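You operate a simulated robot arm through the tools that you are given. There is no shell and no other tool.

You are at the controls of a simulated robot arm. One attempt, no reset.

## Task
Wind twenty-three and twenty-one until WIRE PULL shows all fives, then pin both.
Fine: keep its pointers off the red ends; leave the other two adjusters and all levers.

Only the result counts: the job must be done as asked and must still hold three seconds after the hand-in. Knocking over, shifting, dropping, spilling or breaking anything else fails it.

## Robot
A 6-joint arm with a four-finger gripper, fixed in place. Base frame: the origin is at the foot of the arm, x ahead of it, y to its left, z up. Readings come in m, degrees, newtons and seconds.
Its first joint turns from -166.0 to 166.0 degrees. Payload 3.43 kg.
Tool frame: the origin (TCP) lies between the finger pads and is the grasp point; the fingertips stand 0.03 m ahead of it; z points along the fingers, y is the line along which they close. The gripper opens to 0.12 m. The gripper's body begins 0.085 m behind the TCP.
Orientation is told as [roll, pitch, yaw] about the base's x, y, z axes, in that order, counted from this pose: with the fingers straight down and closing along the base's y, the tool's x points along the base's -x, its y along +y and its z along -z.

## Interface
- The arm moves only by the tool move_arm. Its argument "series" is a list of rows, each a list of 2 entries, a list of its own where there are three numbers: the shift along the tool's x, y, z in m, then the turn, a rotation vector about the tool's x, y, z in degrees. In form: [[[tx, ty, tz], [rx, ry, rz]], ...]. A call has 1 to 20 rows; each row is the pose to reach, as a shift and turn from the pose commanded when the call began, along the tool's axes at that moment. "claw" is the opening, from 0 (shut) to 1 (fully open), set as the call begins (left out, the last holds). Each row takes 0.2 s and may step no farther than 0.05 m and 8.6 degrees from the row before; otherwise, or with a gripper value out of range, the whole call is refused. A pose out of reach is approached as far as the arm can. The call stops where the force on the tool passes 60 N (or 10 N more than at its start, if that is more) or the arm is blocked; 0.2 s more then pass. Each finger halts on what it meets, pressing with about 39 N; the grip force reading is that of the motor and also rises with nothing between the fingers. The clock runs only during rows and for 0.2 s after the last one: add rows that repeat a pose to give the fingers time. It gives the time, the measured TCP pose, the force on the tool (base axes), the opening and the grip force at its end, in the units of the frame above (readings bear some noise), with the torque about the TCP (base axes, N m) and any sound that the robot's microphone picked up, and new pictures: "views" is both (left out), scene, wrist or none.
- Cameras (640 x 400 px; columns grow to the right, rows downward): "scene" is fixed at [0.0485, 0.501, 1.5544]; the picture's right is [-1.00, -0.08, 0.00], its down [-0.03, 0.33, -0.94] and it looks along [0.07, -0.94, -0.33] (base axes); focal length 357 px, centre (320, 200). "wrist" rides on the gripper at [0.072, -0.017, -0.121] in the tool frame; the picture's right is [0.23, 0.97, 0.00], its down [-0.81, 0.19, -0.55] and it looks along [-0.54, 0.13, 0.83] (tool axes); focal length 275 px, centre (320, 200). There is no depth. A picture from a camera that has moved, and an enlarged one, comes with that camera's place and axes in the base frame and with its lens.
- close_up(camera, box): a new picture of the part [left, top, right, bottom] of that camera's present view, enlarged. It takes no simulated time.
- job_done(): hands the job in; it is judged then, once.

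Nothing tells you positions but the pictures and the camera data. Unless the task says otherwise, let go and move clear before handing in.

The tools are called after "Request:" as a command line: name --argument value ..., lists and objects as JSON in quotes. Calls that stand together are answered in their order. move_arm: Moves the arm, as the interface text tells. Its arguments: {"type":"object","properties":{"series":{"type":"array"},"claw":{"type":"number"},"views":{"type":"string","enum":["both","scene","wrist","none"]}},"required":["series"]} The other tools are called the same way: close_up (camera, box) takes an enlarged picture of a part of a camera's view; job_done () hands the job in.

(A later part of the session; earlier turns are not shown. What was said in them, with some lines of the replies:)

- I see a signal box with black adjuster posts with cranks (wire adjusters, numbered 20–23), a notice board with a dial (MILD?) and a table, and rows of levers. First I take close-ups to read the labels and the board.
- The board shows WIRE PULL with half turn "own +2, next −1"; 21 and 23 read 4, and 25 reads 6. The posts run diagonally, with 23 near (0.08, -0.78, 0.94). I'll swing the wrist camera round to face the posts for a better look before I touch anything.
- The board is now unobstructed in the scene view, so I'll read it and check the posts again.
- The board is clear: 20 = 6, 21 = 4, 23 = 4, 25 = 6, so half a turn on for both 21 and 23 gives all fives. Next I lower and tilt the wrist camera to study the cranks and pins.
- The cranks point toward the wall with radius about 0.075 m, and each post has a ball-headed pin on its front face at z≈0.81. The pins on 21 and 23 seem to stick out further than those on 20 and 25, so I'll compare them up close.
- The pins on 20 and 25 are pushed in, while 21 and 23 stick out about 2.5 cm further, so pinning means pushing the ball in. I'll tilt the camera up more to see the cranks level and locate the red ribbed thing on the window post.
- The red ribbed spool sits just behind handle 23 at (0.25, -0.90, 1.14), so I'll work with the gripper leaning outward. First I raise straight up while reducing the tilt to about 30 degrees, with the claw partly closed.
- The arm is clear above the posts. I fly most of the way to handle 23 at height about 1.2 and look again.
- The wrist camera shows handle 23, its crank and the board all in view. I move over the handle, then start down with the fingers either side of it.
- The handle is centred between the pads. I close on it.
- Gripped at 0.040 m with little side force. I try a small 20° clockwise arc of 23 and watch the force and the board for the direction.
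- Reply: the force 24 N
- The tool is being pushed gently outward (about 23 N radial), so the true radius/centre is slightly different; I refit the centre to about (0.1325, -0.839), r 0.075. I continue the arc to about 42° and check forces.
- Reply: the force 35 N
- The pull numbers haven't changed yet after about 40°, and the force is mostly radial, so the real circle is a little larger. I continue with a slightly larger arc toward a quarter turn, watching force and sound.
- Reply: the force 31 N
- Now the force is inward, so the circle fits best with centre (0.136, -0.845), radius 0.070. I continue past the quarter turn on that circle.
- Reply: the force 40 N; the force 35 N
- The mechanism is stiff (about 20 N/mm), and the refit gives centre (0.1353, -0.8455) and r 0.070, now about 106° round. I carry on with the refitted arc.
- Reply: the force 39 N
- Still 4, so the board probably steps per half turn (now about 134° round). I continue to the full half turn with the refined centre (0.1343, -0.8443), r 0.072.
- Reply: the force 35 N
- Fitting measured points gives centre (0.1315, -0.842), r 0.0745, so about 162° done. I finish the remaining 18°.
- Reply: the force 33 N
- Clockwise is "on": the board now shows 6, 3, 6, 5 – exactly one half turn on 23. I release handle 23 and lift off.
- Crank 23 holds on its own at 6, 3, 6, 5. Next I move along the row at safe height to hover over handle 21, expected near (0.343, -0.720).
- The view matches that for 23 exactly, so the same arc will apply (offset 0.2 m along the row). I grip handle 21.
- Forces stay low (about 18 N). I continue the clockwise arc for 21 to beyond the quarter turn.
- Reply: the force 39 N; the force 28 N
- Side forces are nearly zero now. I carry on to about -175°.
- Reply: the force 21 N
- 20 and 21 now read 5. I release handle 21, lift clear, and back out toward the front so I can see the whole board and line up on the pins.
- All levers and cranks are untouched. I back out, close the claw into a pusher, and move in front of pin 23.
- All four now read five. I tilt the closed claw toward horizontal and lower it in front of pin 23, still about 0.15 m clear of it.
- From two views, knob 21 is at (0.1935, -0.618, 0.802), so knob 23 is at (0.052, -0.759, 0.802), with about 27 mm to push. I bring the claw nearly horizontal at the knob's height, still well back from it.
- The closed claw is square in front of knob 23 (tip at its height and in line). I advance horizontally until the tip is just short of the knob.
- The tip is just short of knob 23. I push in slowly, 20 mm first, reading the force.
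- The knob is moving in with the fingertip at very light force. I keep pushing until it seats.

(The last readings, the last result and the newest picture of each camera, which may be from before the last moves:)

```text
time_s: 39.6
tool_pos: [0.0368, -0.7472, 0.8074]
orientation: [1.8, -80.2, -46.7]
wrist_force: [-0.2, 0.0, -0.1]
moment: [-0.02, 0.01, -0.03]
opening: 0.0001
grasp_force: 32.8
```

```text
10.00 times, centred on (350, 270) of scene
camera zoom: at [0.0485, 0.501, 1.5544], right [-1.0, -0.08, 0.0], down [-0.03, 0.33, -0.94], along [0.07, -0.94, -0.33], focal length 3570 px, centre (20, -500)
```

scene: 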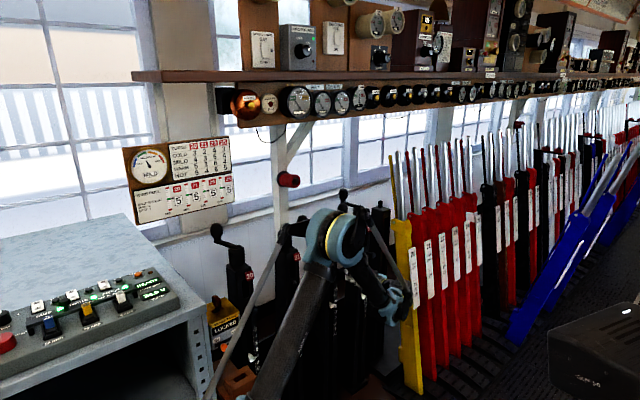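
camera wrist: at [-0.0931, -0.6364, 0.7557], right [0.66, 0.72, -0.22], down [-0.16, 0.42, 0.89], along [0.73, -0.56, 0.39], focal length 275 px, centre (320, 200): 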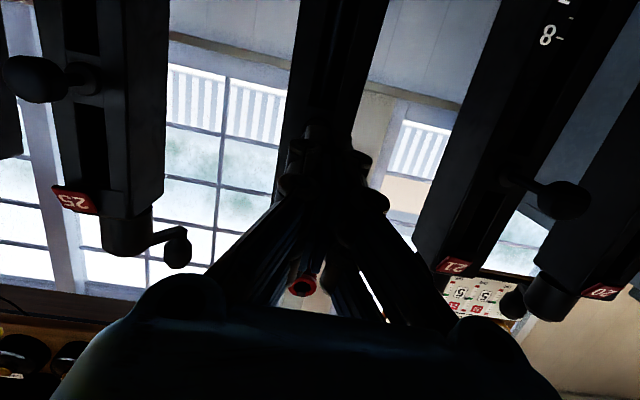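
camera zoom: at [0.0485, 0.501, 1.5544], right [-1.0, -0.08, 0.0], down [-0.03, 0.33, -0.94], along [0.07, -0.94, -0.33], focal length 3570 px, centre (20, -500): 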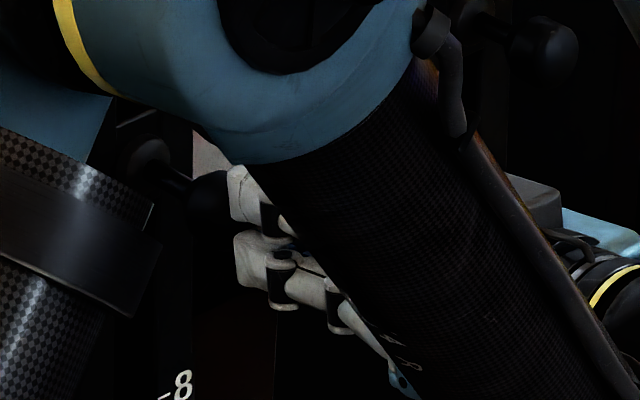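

Request:
move_arm --series '[[[-0.0004, 0, 0.0025], [0, 0, 0]], [[-0.0008, 0, 0.0049], [0, 0, 0]], [[-0.0008, 0, 0.0049], [0, 0, 0]]]' --views "none"

Request:
close_up --camera "scene" --box '[320, 250, 380, 290]'

```text
time_s: 40.4
tool_pos: [0.0419, -0.7492, 0.8068]
orientation: [1.9, -80.2, -46.9]
wrist_force: [-0.6, -0.1, -0.1]
moment: [0.02, 0.0, 0.01]
opening: 0.0002
grasp_force: 33.1
```

```text
10.00 times, centred on (350, 270) of scene
camera zoom: at [0.0485, 0.501, 1.5544], right [-1.0, -0.08, 0.0], down [-0.03, 0.33, -0.94], along [0.07, -0.94, -0.33], focal length 3570 px, centre (20, -500)
```

zoom: 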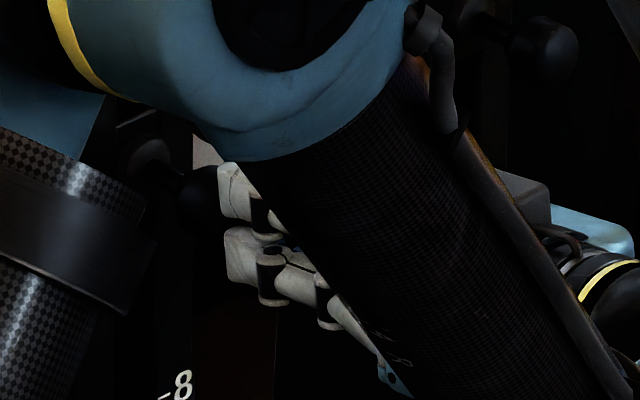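

Request:
move_arm --series '[[[-0.0004, 0, 0.0025], [0, 0, 0]], [[-0.0008, 0, 0.0045], [0, 0, 0]], [[-0.0008, 0, 0.0045], [0, 0, 0]]]' --views "wrist"

Request:
close_up --camera "scene" --box '[320, 250, 380, 290]'

```text
time_s: 41.2
tool_pos: [0.0435, -0.7505, 0.8081]
orientation: [1.7, -80.4, -46.8]
wrist_force: [-22.4, 39.1, -4.6]
moment: [-0.18, -0.07, 0.34]
opening: 0.0058
grasp_force: 32.9
camera wrist: at [-0.0603, -0.6695, 0.7562], right [0.66, 0.72, -0.22], down [-0.16, 0.42, 0.89], along [0.73, -0.56, 0.39], focal length 275 px, centre (320, 200)
```

wrist: 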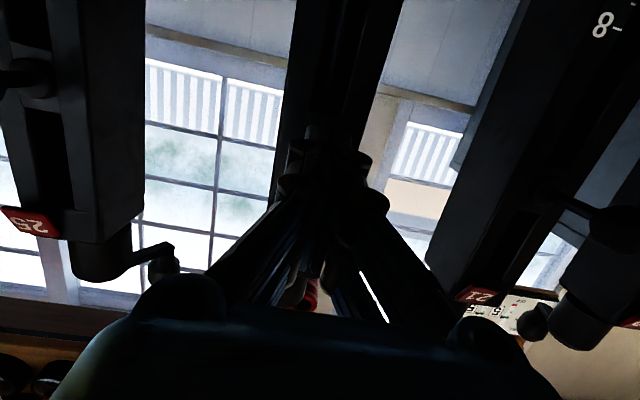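

```text
10.00 times, centred on (350, 270) of scene
camera zoom: at [0.0485, 0.501, 1.5544], right [-1.0, -0.08, 0.0], down [-0.03, 0.33, -0.94], along [0.07, -0.94, -0.33], focal length 3570 px, centre (20, -500)
```

zoom: 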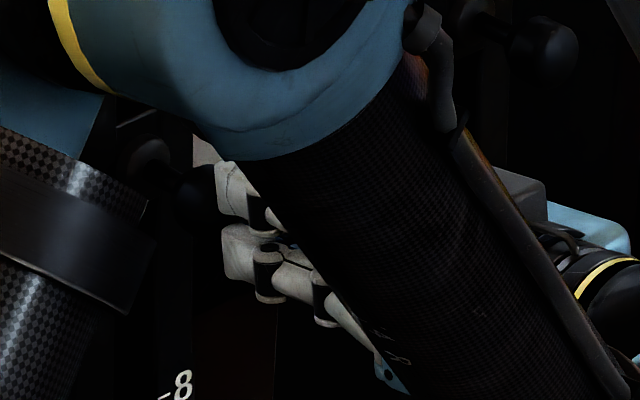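

The force jumped to 45 N, so pin 23 is against its stop. I back straight out and look.

Request:
move_arm --series '[[[0.0034, 0, -0.0197], [0, 0, 0]], [[0.0101, 0, -0.0591], [0, 0, 0]], [[0.0176, 0, -0.1035], [0, 0, 0]], [[0.0252, 0, -0.1479], [0, 0, 0]]]' --views "both"

Request:
close_up --camera "wrist" --box '[240, 60, 400, 200]'

Request:
close_up --camera "scene" --box '[310, 240, 390, 290]'

Request:
close_up --camera "scene" --box '[165, 170, 235, 220]'

```text
time_s: 42.2
tool_pos: [-0.0616, -0.6443, 0.8084]
orientation: [1.8, -80.2, -46.9]
wrist_force: [0.1, -0.1, -0.1]
moment: [-0.02, 0.0, 0.02]
opening: 0.0
grasp_force: 33.4
camera wrist: at [-0.1655, -0.5638, 0.7583], right [0.66, 0.72, -0.22], down [-0.16, 0.42, 0.89], along [0.73, -0.56, 0.39], focal length 275 px, centre (320, 200)
```

scene: 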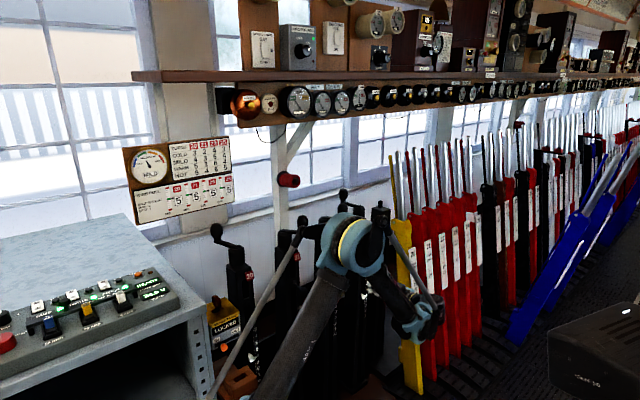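
wrist: 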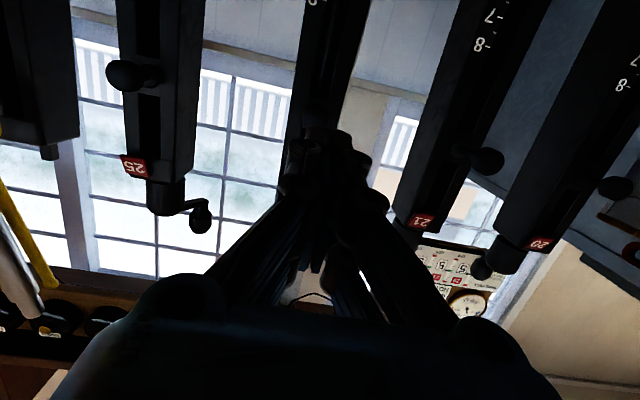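

```text
2.86 times, centred on (320, 130) of wrist
camera zoom: at [-0.1655, -0.5638, 0.7583], right [0.66, 0.72, -0.22], down [-0.16, 0.42, 0.89], along [0.73, -0.56, 0.39], focal length 786 px, centre (320, 400)
```

zoom: 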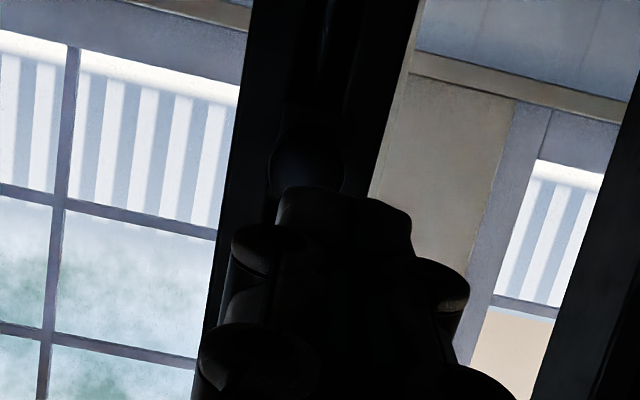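

```text
8.00 times, centred on (350, 265) of scene
camera zoom: at [0.0485, 0.501, 1.5544], right [-1.0, -0.08, 0.0], down [-0.03, 0.33, -0.94], along [0.07, -0.94, -0.33], focal length 2856 px, centre (80, -320)
```

zoom: 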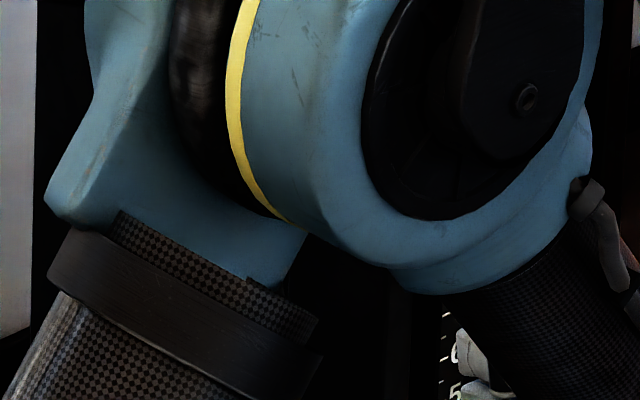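

```text
8.00 times, centred on (200, 195) of scene
camera zoom: at [0.0485, 0.501, 1.5544], right [-1.0, -0.08, 0.0], down [-0.03, 0.33, -0.94], along [0.07, -0.94, -0.33], focal length 2856 px, centre (1280, 240)
```

zoom: 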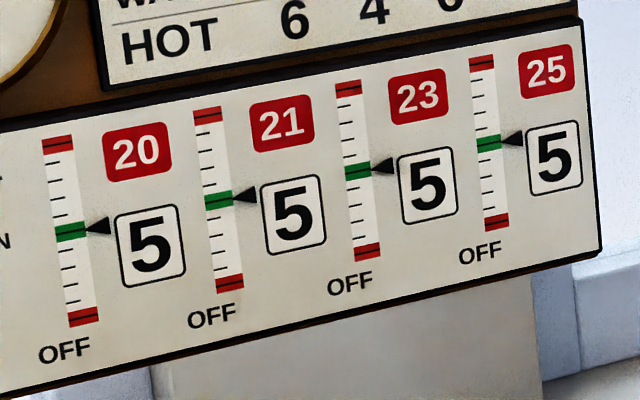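

Board still all fives. Next I slide along the row to stand off pin 21 in the same attitude, in steps so I can see whether the arm can reach.

Request:
move_arm --series '[[[-0.001, 0.0399, 0.0109], [0, 0, 0]], [[-0.002, 0.0798, 0.0218], [0, 0, 0]], [[-0.0031, 0.1196, 0.0326], [0, 0, 0]]]' --views "both"

Request:
close_up --camera "wrist" --box '[120, 40, 420, 220]'

```text
time_s: 43.0
tool_pos: [0.0451, -0.5854, 0.8071]
orientation: [1.8, -80.2, -46.8]
wrist_force: [0.5, -0.1, -0.4]
moment: [0.0, -0.01, -0.03]
opening: 0.0
grasp_force: 33.5
camera wrist: at [-0.0572, -0.5034, 0.7565], right [0.66, 0.72, -0.22], down [-0.16, 0.42, 0.89], along [0.73, -0.56, 0.39], focal length 275 px, centre (320, 200)
```

scene: 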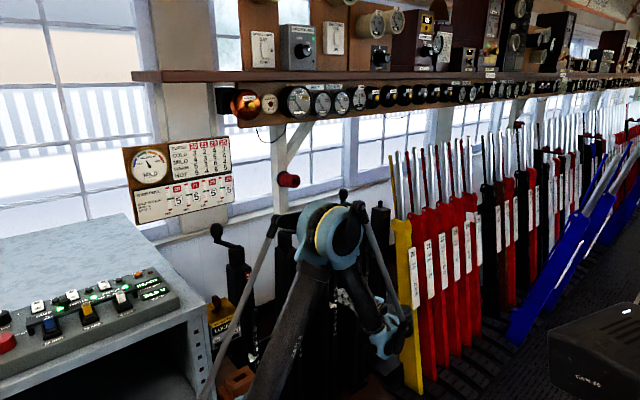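
wrist: 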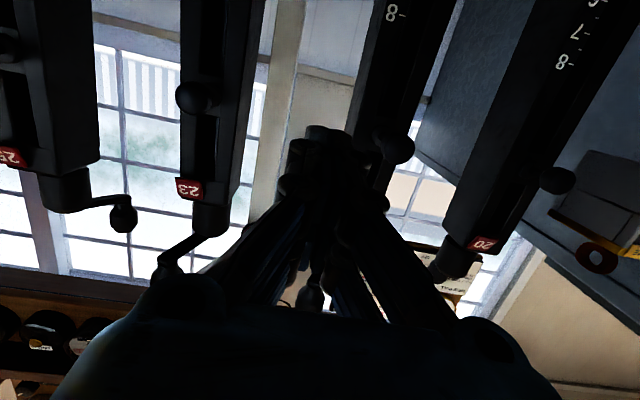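

```text
2.13 times, centred on (270, 130) of wrist
camera zoom: at [-0.0572, -0.5034, 0.7565], right [0.66, 0.72, -0.22], down [-0.16, 0.42, 0.89], along [0.73, -0.56, 0.39], focal length 587 px, centre (427, 349)
```

zoom: 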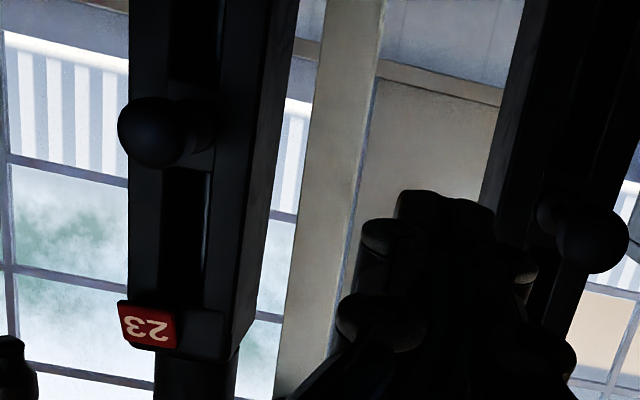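

Pin 23 is visibly seated. I continue the last 8 cm to line up with pin 21.

Request:
move_arm --series '[[[-0.001, 0.04, 0.0109], [0, 0, 0]], [[-0.002, 0.0798, 0.0218], [0, 0, 0]]]' --views "both"

Request:
close_up --camera "wrist" --box '[240, 60, 400, 200]'

Request:
close_up --camera "scene" --box '[250, 240, 410, 370]'

```text
time_s: 43.6
tool_pos: [0.1199, -0.5417, 0.8066]
orientation: [1.9, -80.1, -46.9]
wrist_force: [0.8, 1.1, -0.2]
moment: [0.0, 0.02, 0.03]
opening: 0.0001
grasp_force: 33.5
camera wrist: at [0.016, -0.4601, 0.7542], right [0.66, 0.72, -0.22], down [-0.16, 0.42, 0.89], along [0.73, -0.56, 0.39], focal length 275 px, centre (320, 200)
```

scene: 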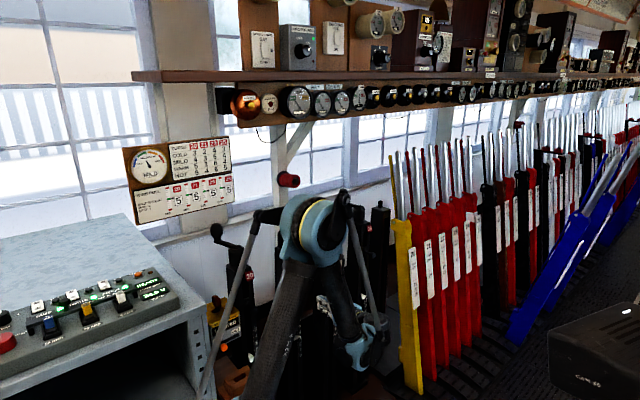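
wrist: 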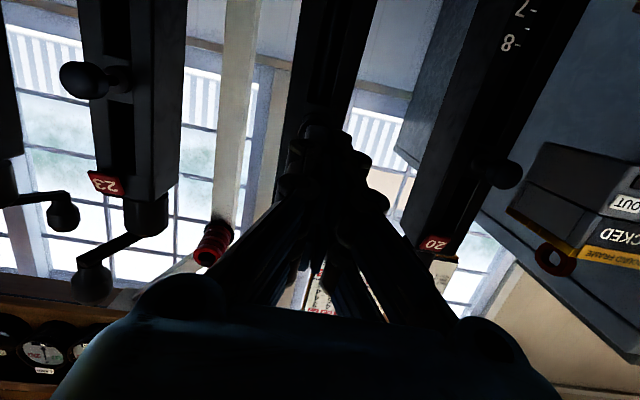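

```text
2.86 times, centred on (320, 130) of wrist
camera zoom: at [0.016, -0.4601, 0.7542], right [0.66, 0.72, -0.22], down [-0.16, 0.42, 0.89], along [0.73, -0.56, 0.39], focal length 786 px, centre (320, 400)
```

zoom: 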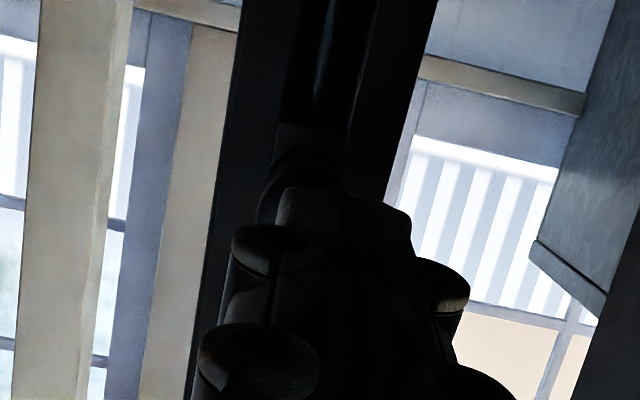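

```text
3.08 times, centred on (330, 305) of scene
camera zoom: at [0.0485, 0.501, 1.5544], right [-1.0, -0.08, 0.0], down [-0.03, 0.33, -0.94], along [0.07, -0.94, -0.33], focal length 1098 px, centre (289, -123)
```

zoom: 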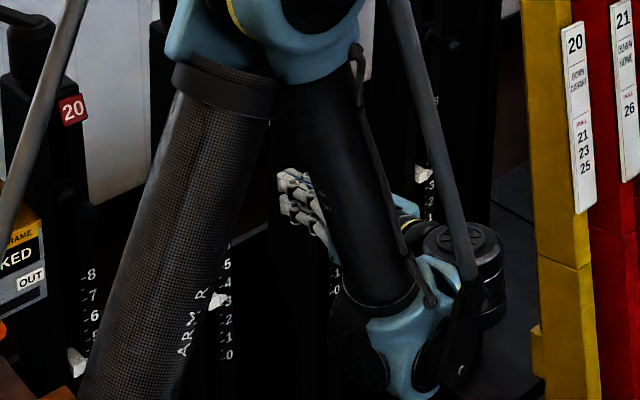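

Lined up on pin 21 with the same view as for 23. I advance and push it in slowly.

Request:
move_arm --series '[[[-0.0034, 0, 0.0197], [0, 0, 0]], [[-0.0067, 0.0001, 0.0394], [0, 0, 0]], [[-0.0092, 0.0001, 0.0542], [0, 0, 0]], [[-0.0106, 0.0001, 0.0621], [0, 0, 0]], [[-0.0118, 0.0002, 0.069], [0, 0, 0]]]' --views "wrist"

Request:
close_up --camera "wrist" --box '[240, 60, 400, 200]'

```text
time_s: 44.8
tool_pos: [0.1689, -0.5936, 0.8041]
orientation: [1.8, -80.2, -46.7]
wrist_force: [-2.3, 2.3, 0.8]
moment: [-0.07, -0.04, 0.01]
opening: 0.0065
grasp_force: 33.5
camera wrist: at [0.0659, -0.5114, 0.7537], right [0.66, 0.72, -0.22], down [-0.16, 0.42, 0.89], along [0.73, -0.56, 0.39], focal length 275 px, centre (320, 200)
```

wrist: 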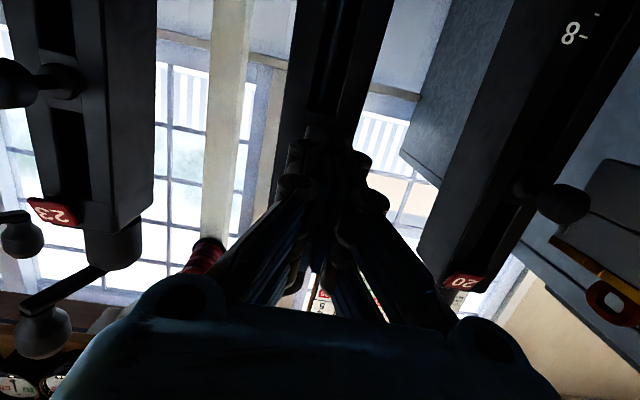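

```text
2.86 times, centred on (320, 130) of wrist
camera zoom: at [0.0659, -0.5114, 0.7537], right [0.66, 0.72, -0.22], down [-0.16, 0.42, 0.89], along [0.73, -0.56, 0.39], focal length 786 px, centre (320, 400)
```

zoom: 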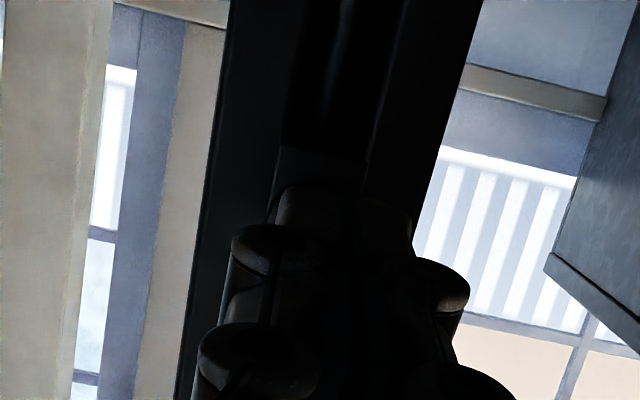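

Request:
move_arm --series '[[[-0.0004, 0, 0.0025], [0, 0, 0]], [[-0.0008, 0, 0.0049], [0, 0, 0]], [[-0.0008, 0, 0.0049], [0, 0, 0]]]' --views "none"

Request:
close_up --camera "scene" --box '[280, 270, 360, 330]'

```text
time_s: 45.6
tool_pos: [0.1708, -0.597, 0.8035]
orientation: [1.8, -80.3, -46.8]
wrist_force: [-0.5, -0.5, -0.8]
moment: [0.0, 0.01, -0.02]
opening: 0.0001
grasp_force: 33.2
```

```text
6.67 times, centred on (320, 300) of scene
camera zoom: at [0.0485, 0.501, 1.5544], right [-1.0, -0.08, 0.0], down [-0.03, 0.33, -0.94], along [0.07, -0.94, -0.33], focal length 2380 px, centre (320, -467)
```

zoom: 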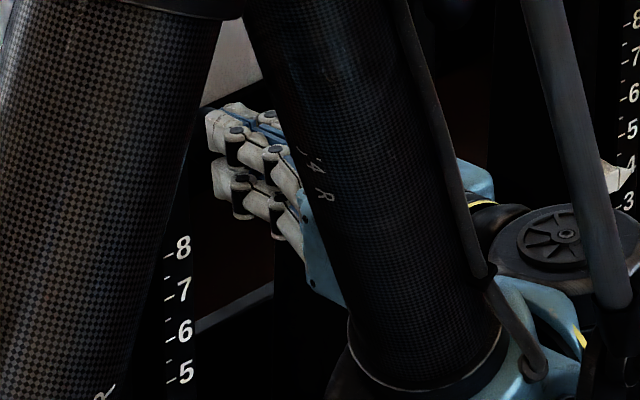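

Request:
move_arm --series '[[[-0.0004, 0, 0.0025], [0, 0, 0]], [[-0.0008, 0, 0.0049], [0, 0, 0]], [[-0.0013, 0, 0.0074], [0, 0, 0]], [[-0.0017, 0, 0.0099], [0, 0, 0]]]' --views "none"

```text
time_s: 46.6
tool_pos: [0.1794, -0.6021, 0.8033]
orientation: [1.8, -80.1, -46.8]
wrist_force: [-0.8, 0.4, 0.2]
moment: [0.01, 0.02, -0.03]
opening: 0.0
grasp_force: 32.9
```

Request:
move_arm --series '[[[-0.0004, 0, 0.0025], [0, 0, 0]], [[-0.0008, 0, 0.0049], [0, 0, 0]], [[-0.0008, 0, 0.0049], [0, 0, 0]]]' --views "none"

```text
time_s: 47.4
tool_pos: [0.1816, -0.6075, 0.8042]
orientation: [1.7, -80.2, -46.8]
wrist_force: [-0.8, 0.2, -0.5]
moment: [-0.02, 0.0, 0.02]
opening: 0.0001
grasp_force: 33.4
```

No stop yet (TCP n≈0.558; pin 23 stopped at about 0.561). I ease in a few more millimetres.

Request:
move_arm --series '[[[-0.0004, 0, 0.0025], [0, 0, 0]], [[-0.0008, 0, 0.0045], [0, 0, 0]], [[-0.0008, 0, 0.0045], [0, 0, 0]]]' --views "none"

```text
time_s: 48.2
tool_pos: [0.1832, -0.6105, 0.8035]
orientation: [1.8, -80.3, -46.8]
wrist_force: [-33.0, 38.6, -6.0]
moment: [-0.29, -0.22, 0.15]
opening: 0.0062
grasp_force: 33.7
```

Same stop position and a 51 N reaction: pin 21 is home. I back straight out and inspect both pins and the board.

Request:
move_arm --series '[[[0.0034, 0, -0.0197], [0, 0, 0]], [[0.0084, 0, -0.0493], [0, 0, 0]], [[0.0151, 0, -0.0887], [0, 0, 0]], [[0.0193, 0, -0.1134], [0, 0, 0]]]' --views "both"

Request:
close_up --camera "scene" --box '[165, 170, 235, 220]'

Request:
close_up --camera "wrist" --box '[20, 20, 340, 220]'

```text
time_s: 49.2
tool_pos: [0.1039, -0.5292, 0.8062]
orientation: [1.8, -80.3, -46.6]
wrist_force: [0.7, -0.2, 0.9]
moment: [0.02, -0.03, -0.02]
opening: 0.0001
grasp_force: 34.0
camera wrist: at [0.0003, -0.4479, 0.7545], right [0.66, 0.72, -0.22], down [-0.16, 0.42, 0.89], along [0.73, -0.56, 0.39], focal length 275 px, centre (320, 200)
```

scene: 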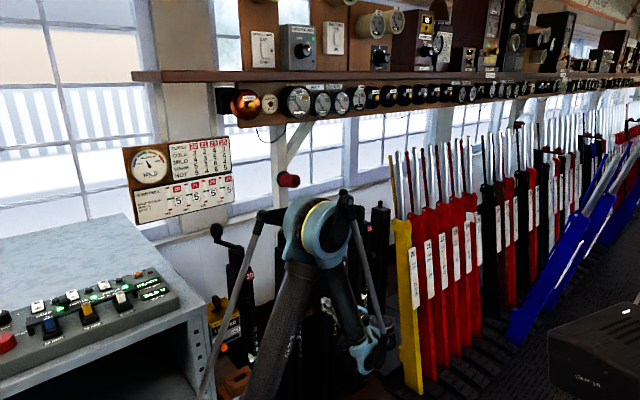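
wrist: 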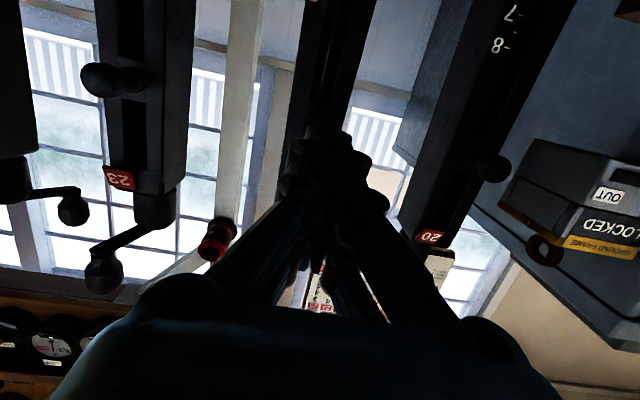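

```text
8.00 times, centred on (200, 195) of scene
camera zoom: at [0.0485, 0.501, 1.5544], right [-1.0, -0.08, 0.0], down [-0.03, 0.33, -0.94], along [0.07, -0.94, -0.33], focal length 2856 px, centre (1280, 240)
```

zoom: 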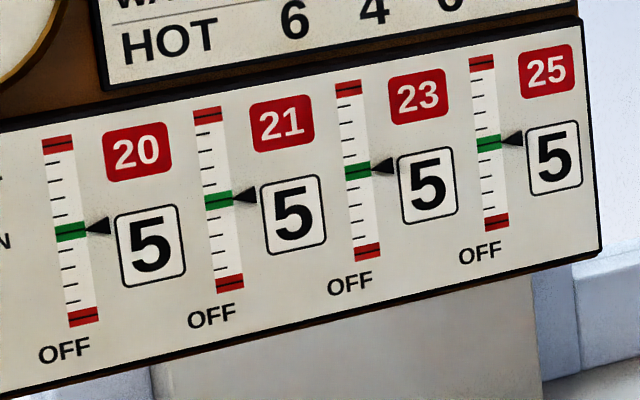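

```text
2.00 times, centred on (180, 120) of wrist
camera zoom: at [0.0003, -0.4479, 0.7545], right [0.66, 0.72, -0.22], down [-0.16, 0.42, 0.89], along [0.73, -0.56, 0.39], focal length 551 px, centre (600, 360)
```

zoom: 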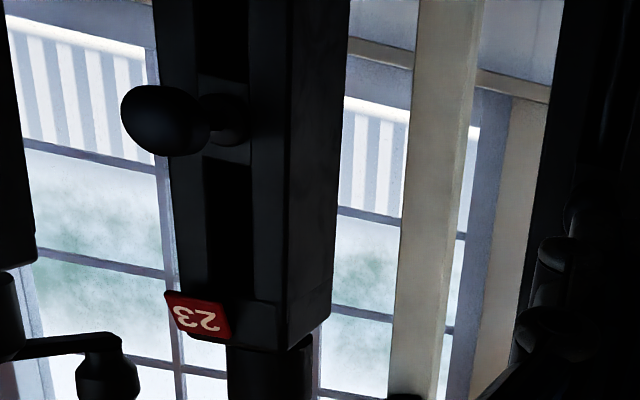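

The board holds all fives and pin 23 is in. I step aside and rise to get a clear look at pin 21.

Request:
move_arm --series '[[[-0.0002, -0.04, 0], [0, 0, 0]], [[-0.0004, -0.08, 0], [0, 0, 0]], [[-0.0007, -0.1202, 0], [0, 0, 0]], [[-0.0401, -0.12, -0.0067], [0, 6, 0]], [[-0.0796, -0.1198, -0.0134], [0, 12, 0]], [[-0.119, -0.1195, -0.0202], [0, 18, 0]], [[-0.1585, -0.1193, -0.0269], [0, 24, 0]], [[-0.1979, -0.1191, -0.0336], [0, 30, 0]]]' --views "both"

Request:
close_up --camera "wrist" --box '[120, 20, 540, 240]'

Request:
close_up --camera "scene" --box '[280, 240, 400, 315]'

```text
time_s: 51.0
tool_pos: [0.0194, -0.6142, 1.0031]
orientation: [0.5, -50.0, -45.5]
wrist_force: [-1.2, 0.1, 0.0]
moment: [0.04, -0.01, 0.01]
opening: 0.0002
grasp_force: 33.4
camera wrist: at [-0.0889, -0.5282, 1.0257], right [0.58, 0.79, -0.17], down [0.2, 0.06, 0.98], along [0.79, -0.61, -0.12], focal length 275 px, centre (320, 200)
```

scene: 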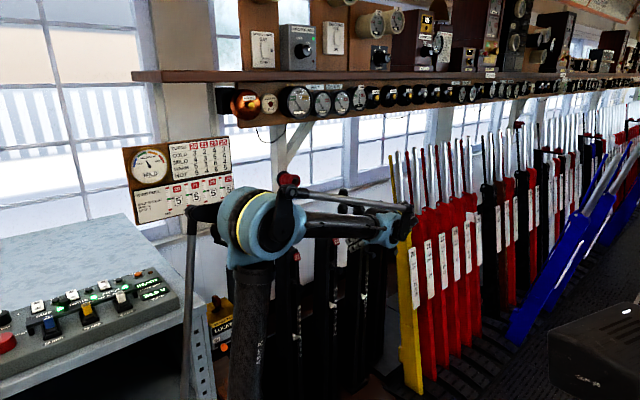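
wrist: 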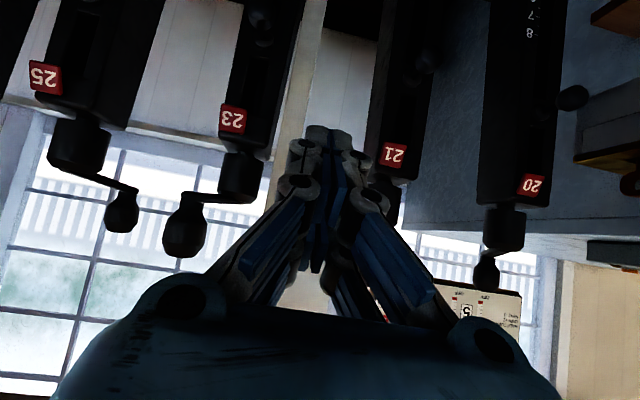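

```text
1.52 times, centred on (330, 130) of wrist
camera zoom: at [-0.0889, -0.5282, 1.0257], right [0.58, 0.79, -0.17], down [0.2, 0.06, 0.98], along [0.79, -0.61, -0.12], focal length 420 px, centre (305, 307)
```

zoom: 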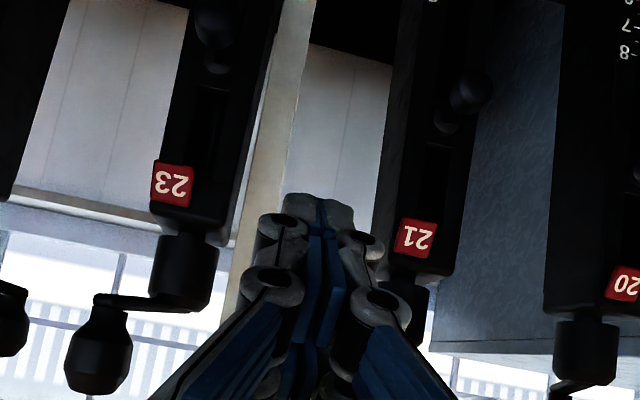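

```text
5.33 times, centred on (340, 278) of scene
camera zoom: at [0.0485, 0.501, 1.5544], right [-1.0, -0.08, 0.0], down [-0.03, 0.33, -0.94], along [0.07, -0.94, -0.33], focal length 1904 px, centre (213, -213)
```

zoom: 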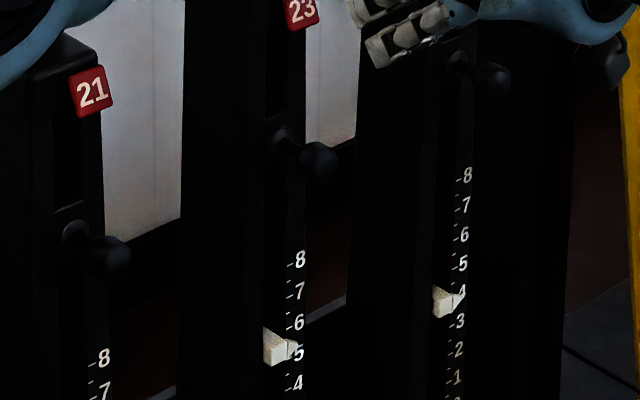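

All three front pins (21, 23, 25) now show the same short stem, so both are pinned. I back well clear, wait a few seconds and make a last check of the board.

Request:
move_arm --series '[[[0.0241, 0, -0.0287], [0, 0, 0]], [[0.0482, 0, -0.0574], [0, 0, 0]], [[0.0723, 0, -0.0862], [0, 0, 0]], [[0.0964, 0, -0.1149], [0, 0, 0]], [[0.0964, 0, -0.1149], [0, 0, 0]], [[0.0964, 0, -0.1149], [0, 0, 0]], [[0.0964, 0, -0.1149], [0, 0, 0]], [[0.0964, 0, -0.1149], [0, 0, 0]], [[0.0964, 0, -0.1149], [0, 0, 0]], [[0.0964, 0, -0.1149], [0, 0, 0]], [[0.0964, 0, -0.1149], [0, 0, 0]], [[0.0964, 0, -0.1149], [0, 0, 0]], [[0.0964, 0, -0.1149], [0, 0, 0]], [[0.0964, 0, -0.1149], [0, 0, 0]]]' --views "both"

Request:
close_up --camera "scene" --box '[115, 130, 243, 230]'

Request:
close_up --camera "wrist" --box '[120, 20, 540, 240]'

Request:
close_up --camera "scene" --box '[280, 240, 400, 315]'

```text
time_s: 54.0
tool_pos: [-0.0868, -0.5105, 1.0038]
orientation: [0.5, -50.1, -45.5]
wrist_force: [-0.1, -0.2, -0.5]
moment: [-0.01, 0.02, -0.01]
opening: 0.0
grasp_force: 33.5
camera wrist: at [-0.1963, -0.4251, 1.0247], right [0.58, 0.79, -0.17], down [0.2, 0.07, 0.98], along [0.79, -0.61, -0.12], focal length 275 px, centre (320, 200)
```

scene: 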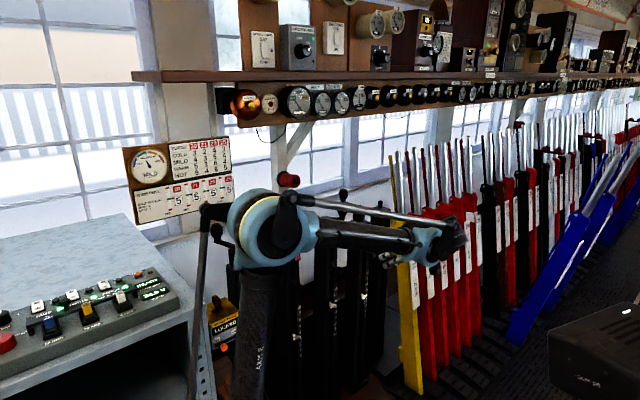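
wrist: 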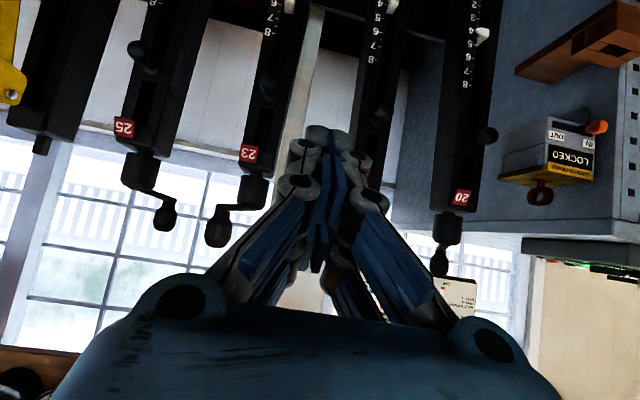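

```text
4.00 times, centred on (179, 180) of scene
camera zoom: at [0.0485, 0.501, 1.5544], right [-1.0, -0.08, 0.0], down [-0.03, 0.33, -0.94], along [0.07, -0.94, -0.33], focal length 1428 px, centre (884, 280)
```

zoom: 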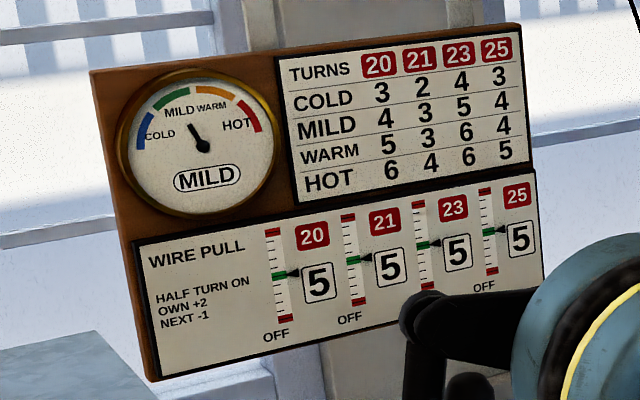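

```text
1.52 times, centred on (330, 130) of wrist
camera zoom: at [-0.1963, -0.4251, 1.0247], right [0.58, 0.79, -0.17], down [0.2, 0.07, 0.98], along [0.79, -0.61, -0.12], focal length 420 px, centre (305, 307)
```

zoom: 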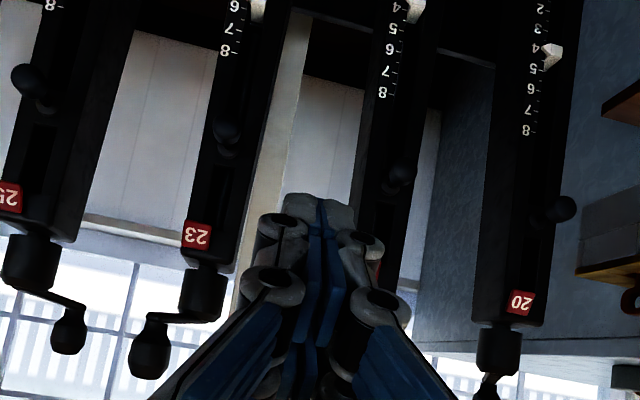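

```text
5.33 times, centred on (340, 278) of scene
camera zoom: at [0.0485, 0.501, 1.5544], right [-1.0, -0.08, 0.0], down [-0.03, 0.33, -0.94], along [0.07, -0.94, -0.33], focal length 1904 px, centre (213, -213)
```

zoom: 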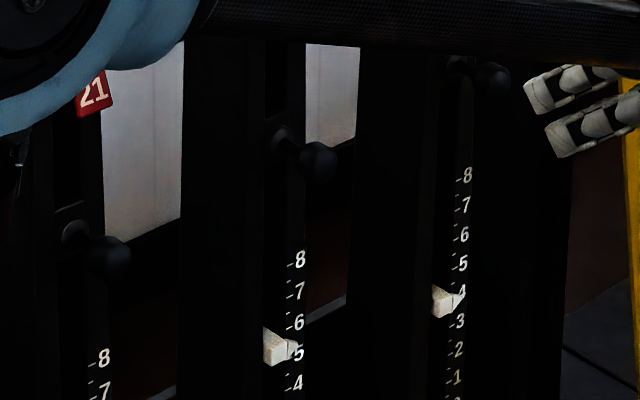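

The board shows 5-5-5-5. Pins 21 and 23 are seated like those on 20 and 25, the other cranks and the levers are untouched, and the arm is clear of everything. I'm handing the job in.

Request:
job_done

```text
The job is handed in.
```

WIRE PULL now shows 5 on all four dials, and both 23 and 21 are pinned. I've handed the job in but haven't seen the verdict.

- **Winding:** I gave each of 23 and 21 one half turn clockwise. The numbers only changed as each half turn finished. The lowest reading was 3 and the highest 6, so no pointer came near a red end.
- **Pinning:** I pushed each ball-headed pin in until it met a firm stop, at about 45 N for 23 and 51 N for 21. Both now stick out about as far as the pin on 25, which was already in.
- **The rest:** I didn't touch adjusters 20 and 25 or any lever. The arm is backed clear, and the board still read all fives after about two seconds' wait before the hand-in.
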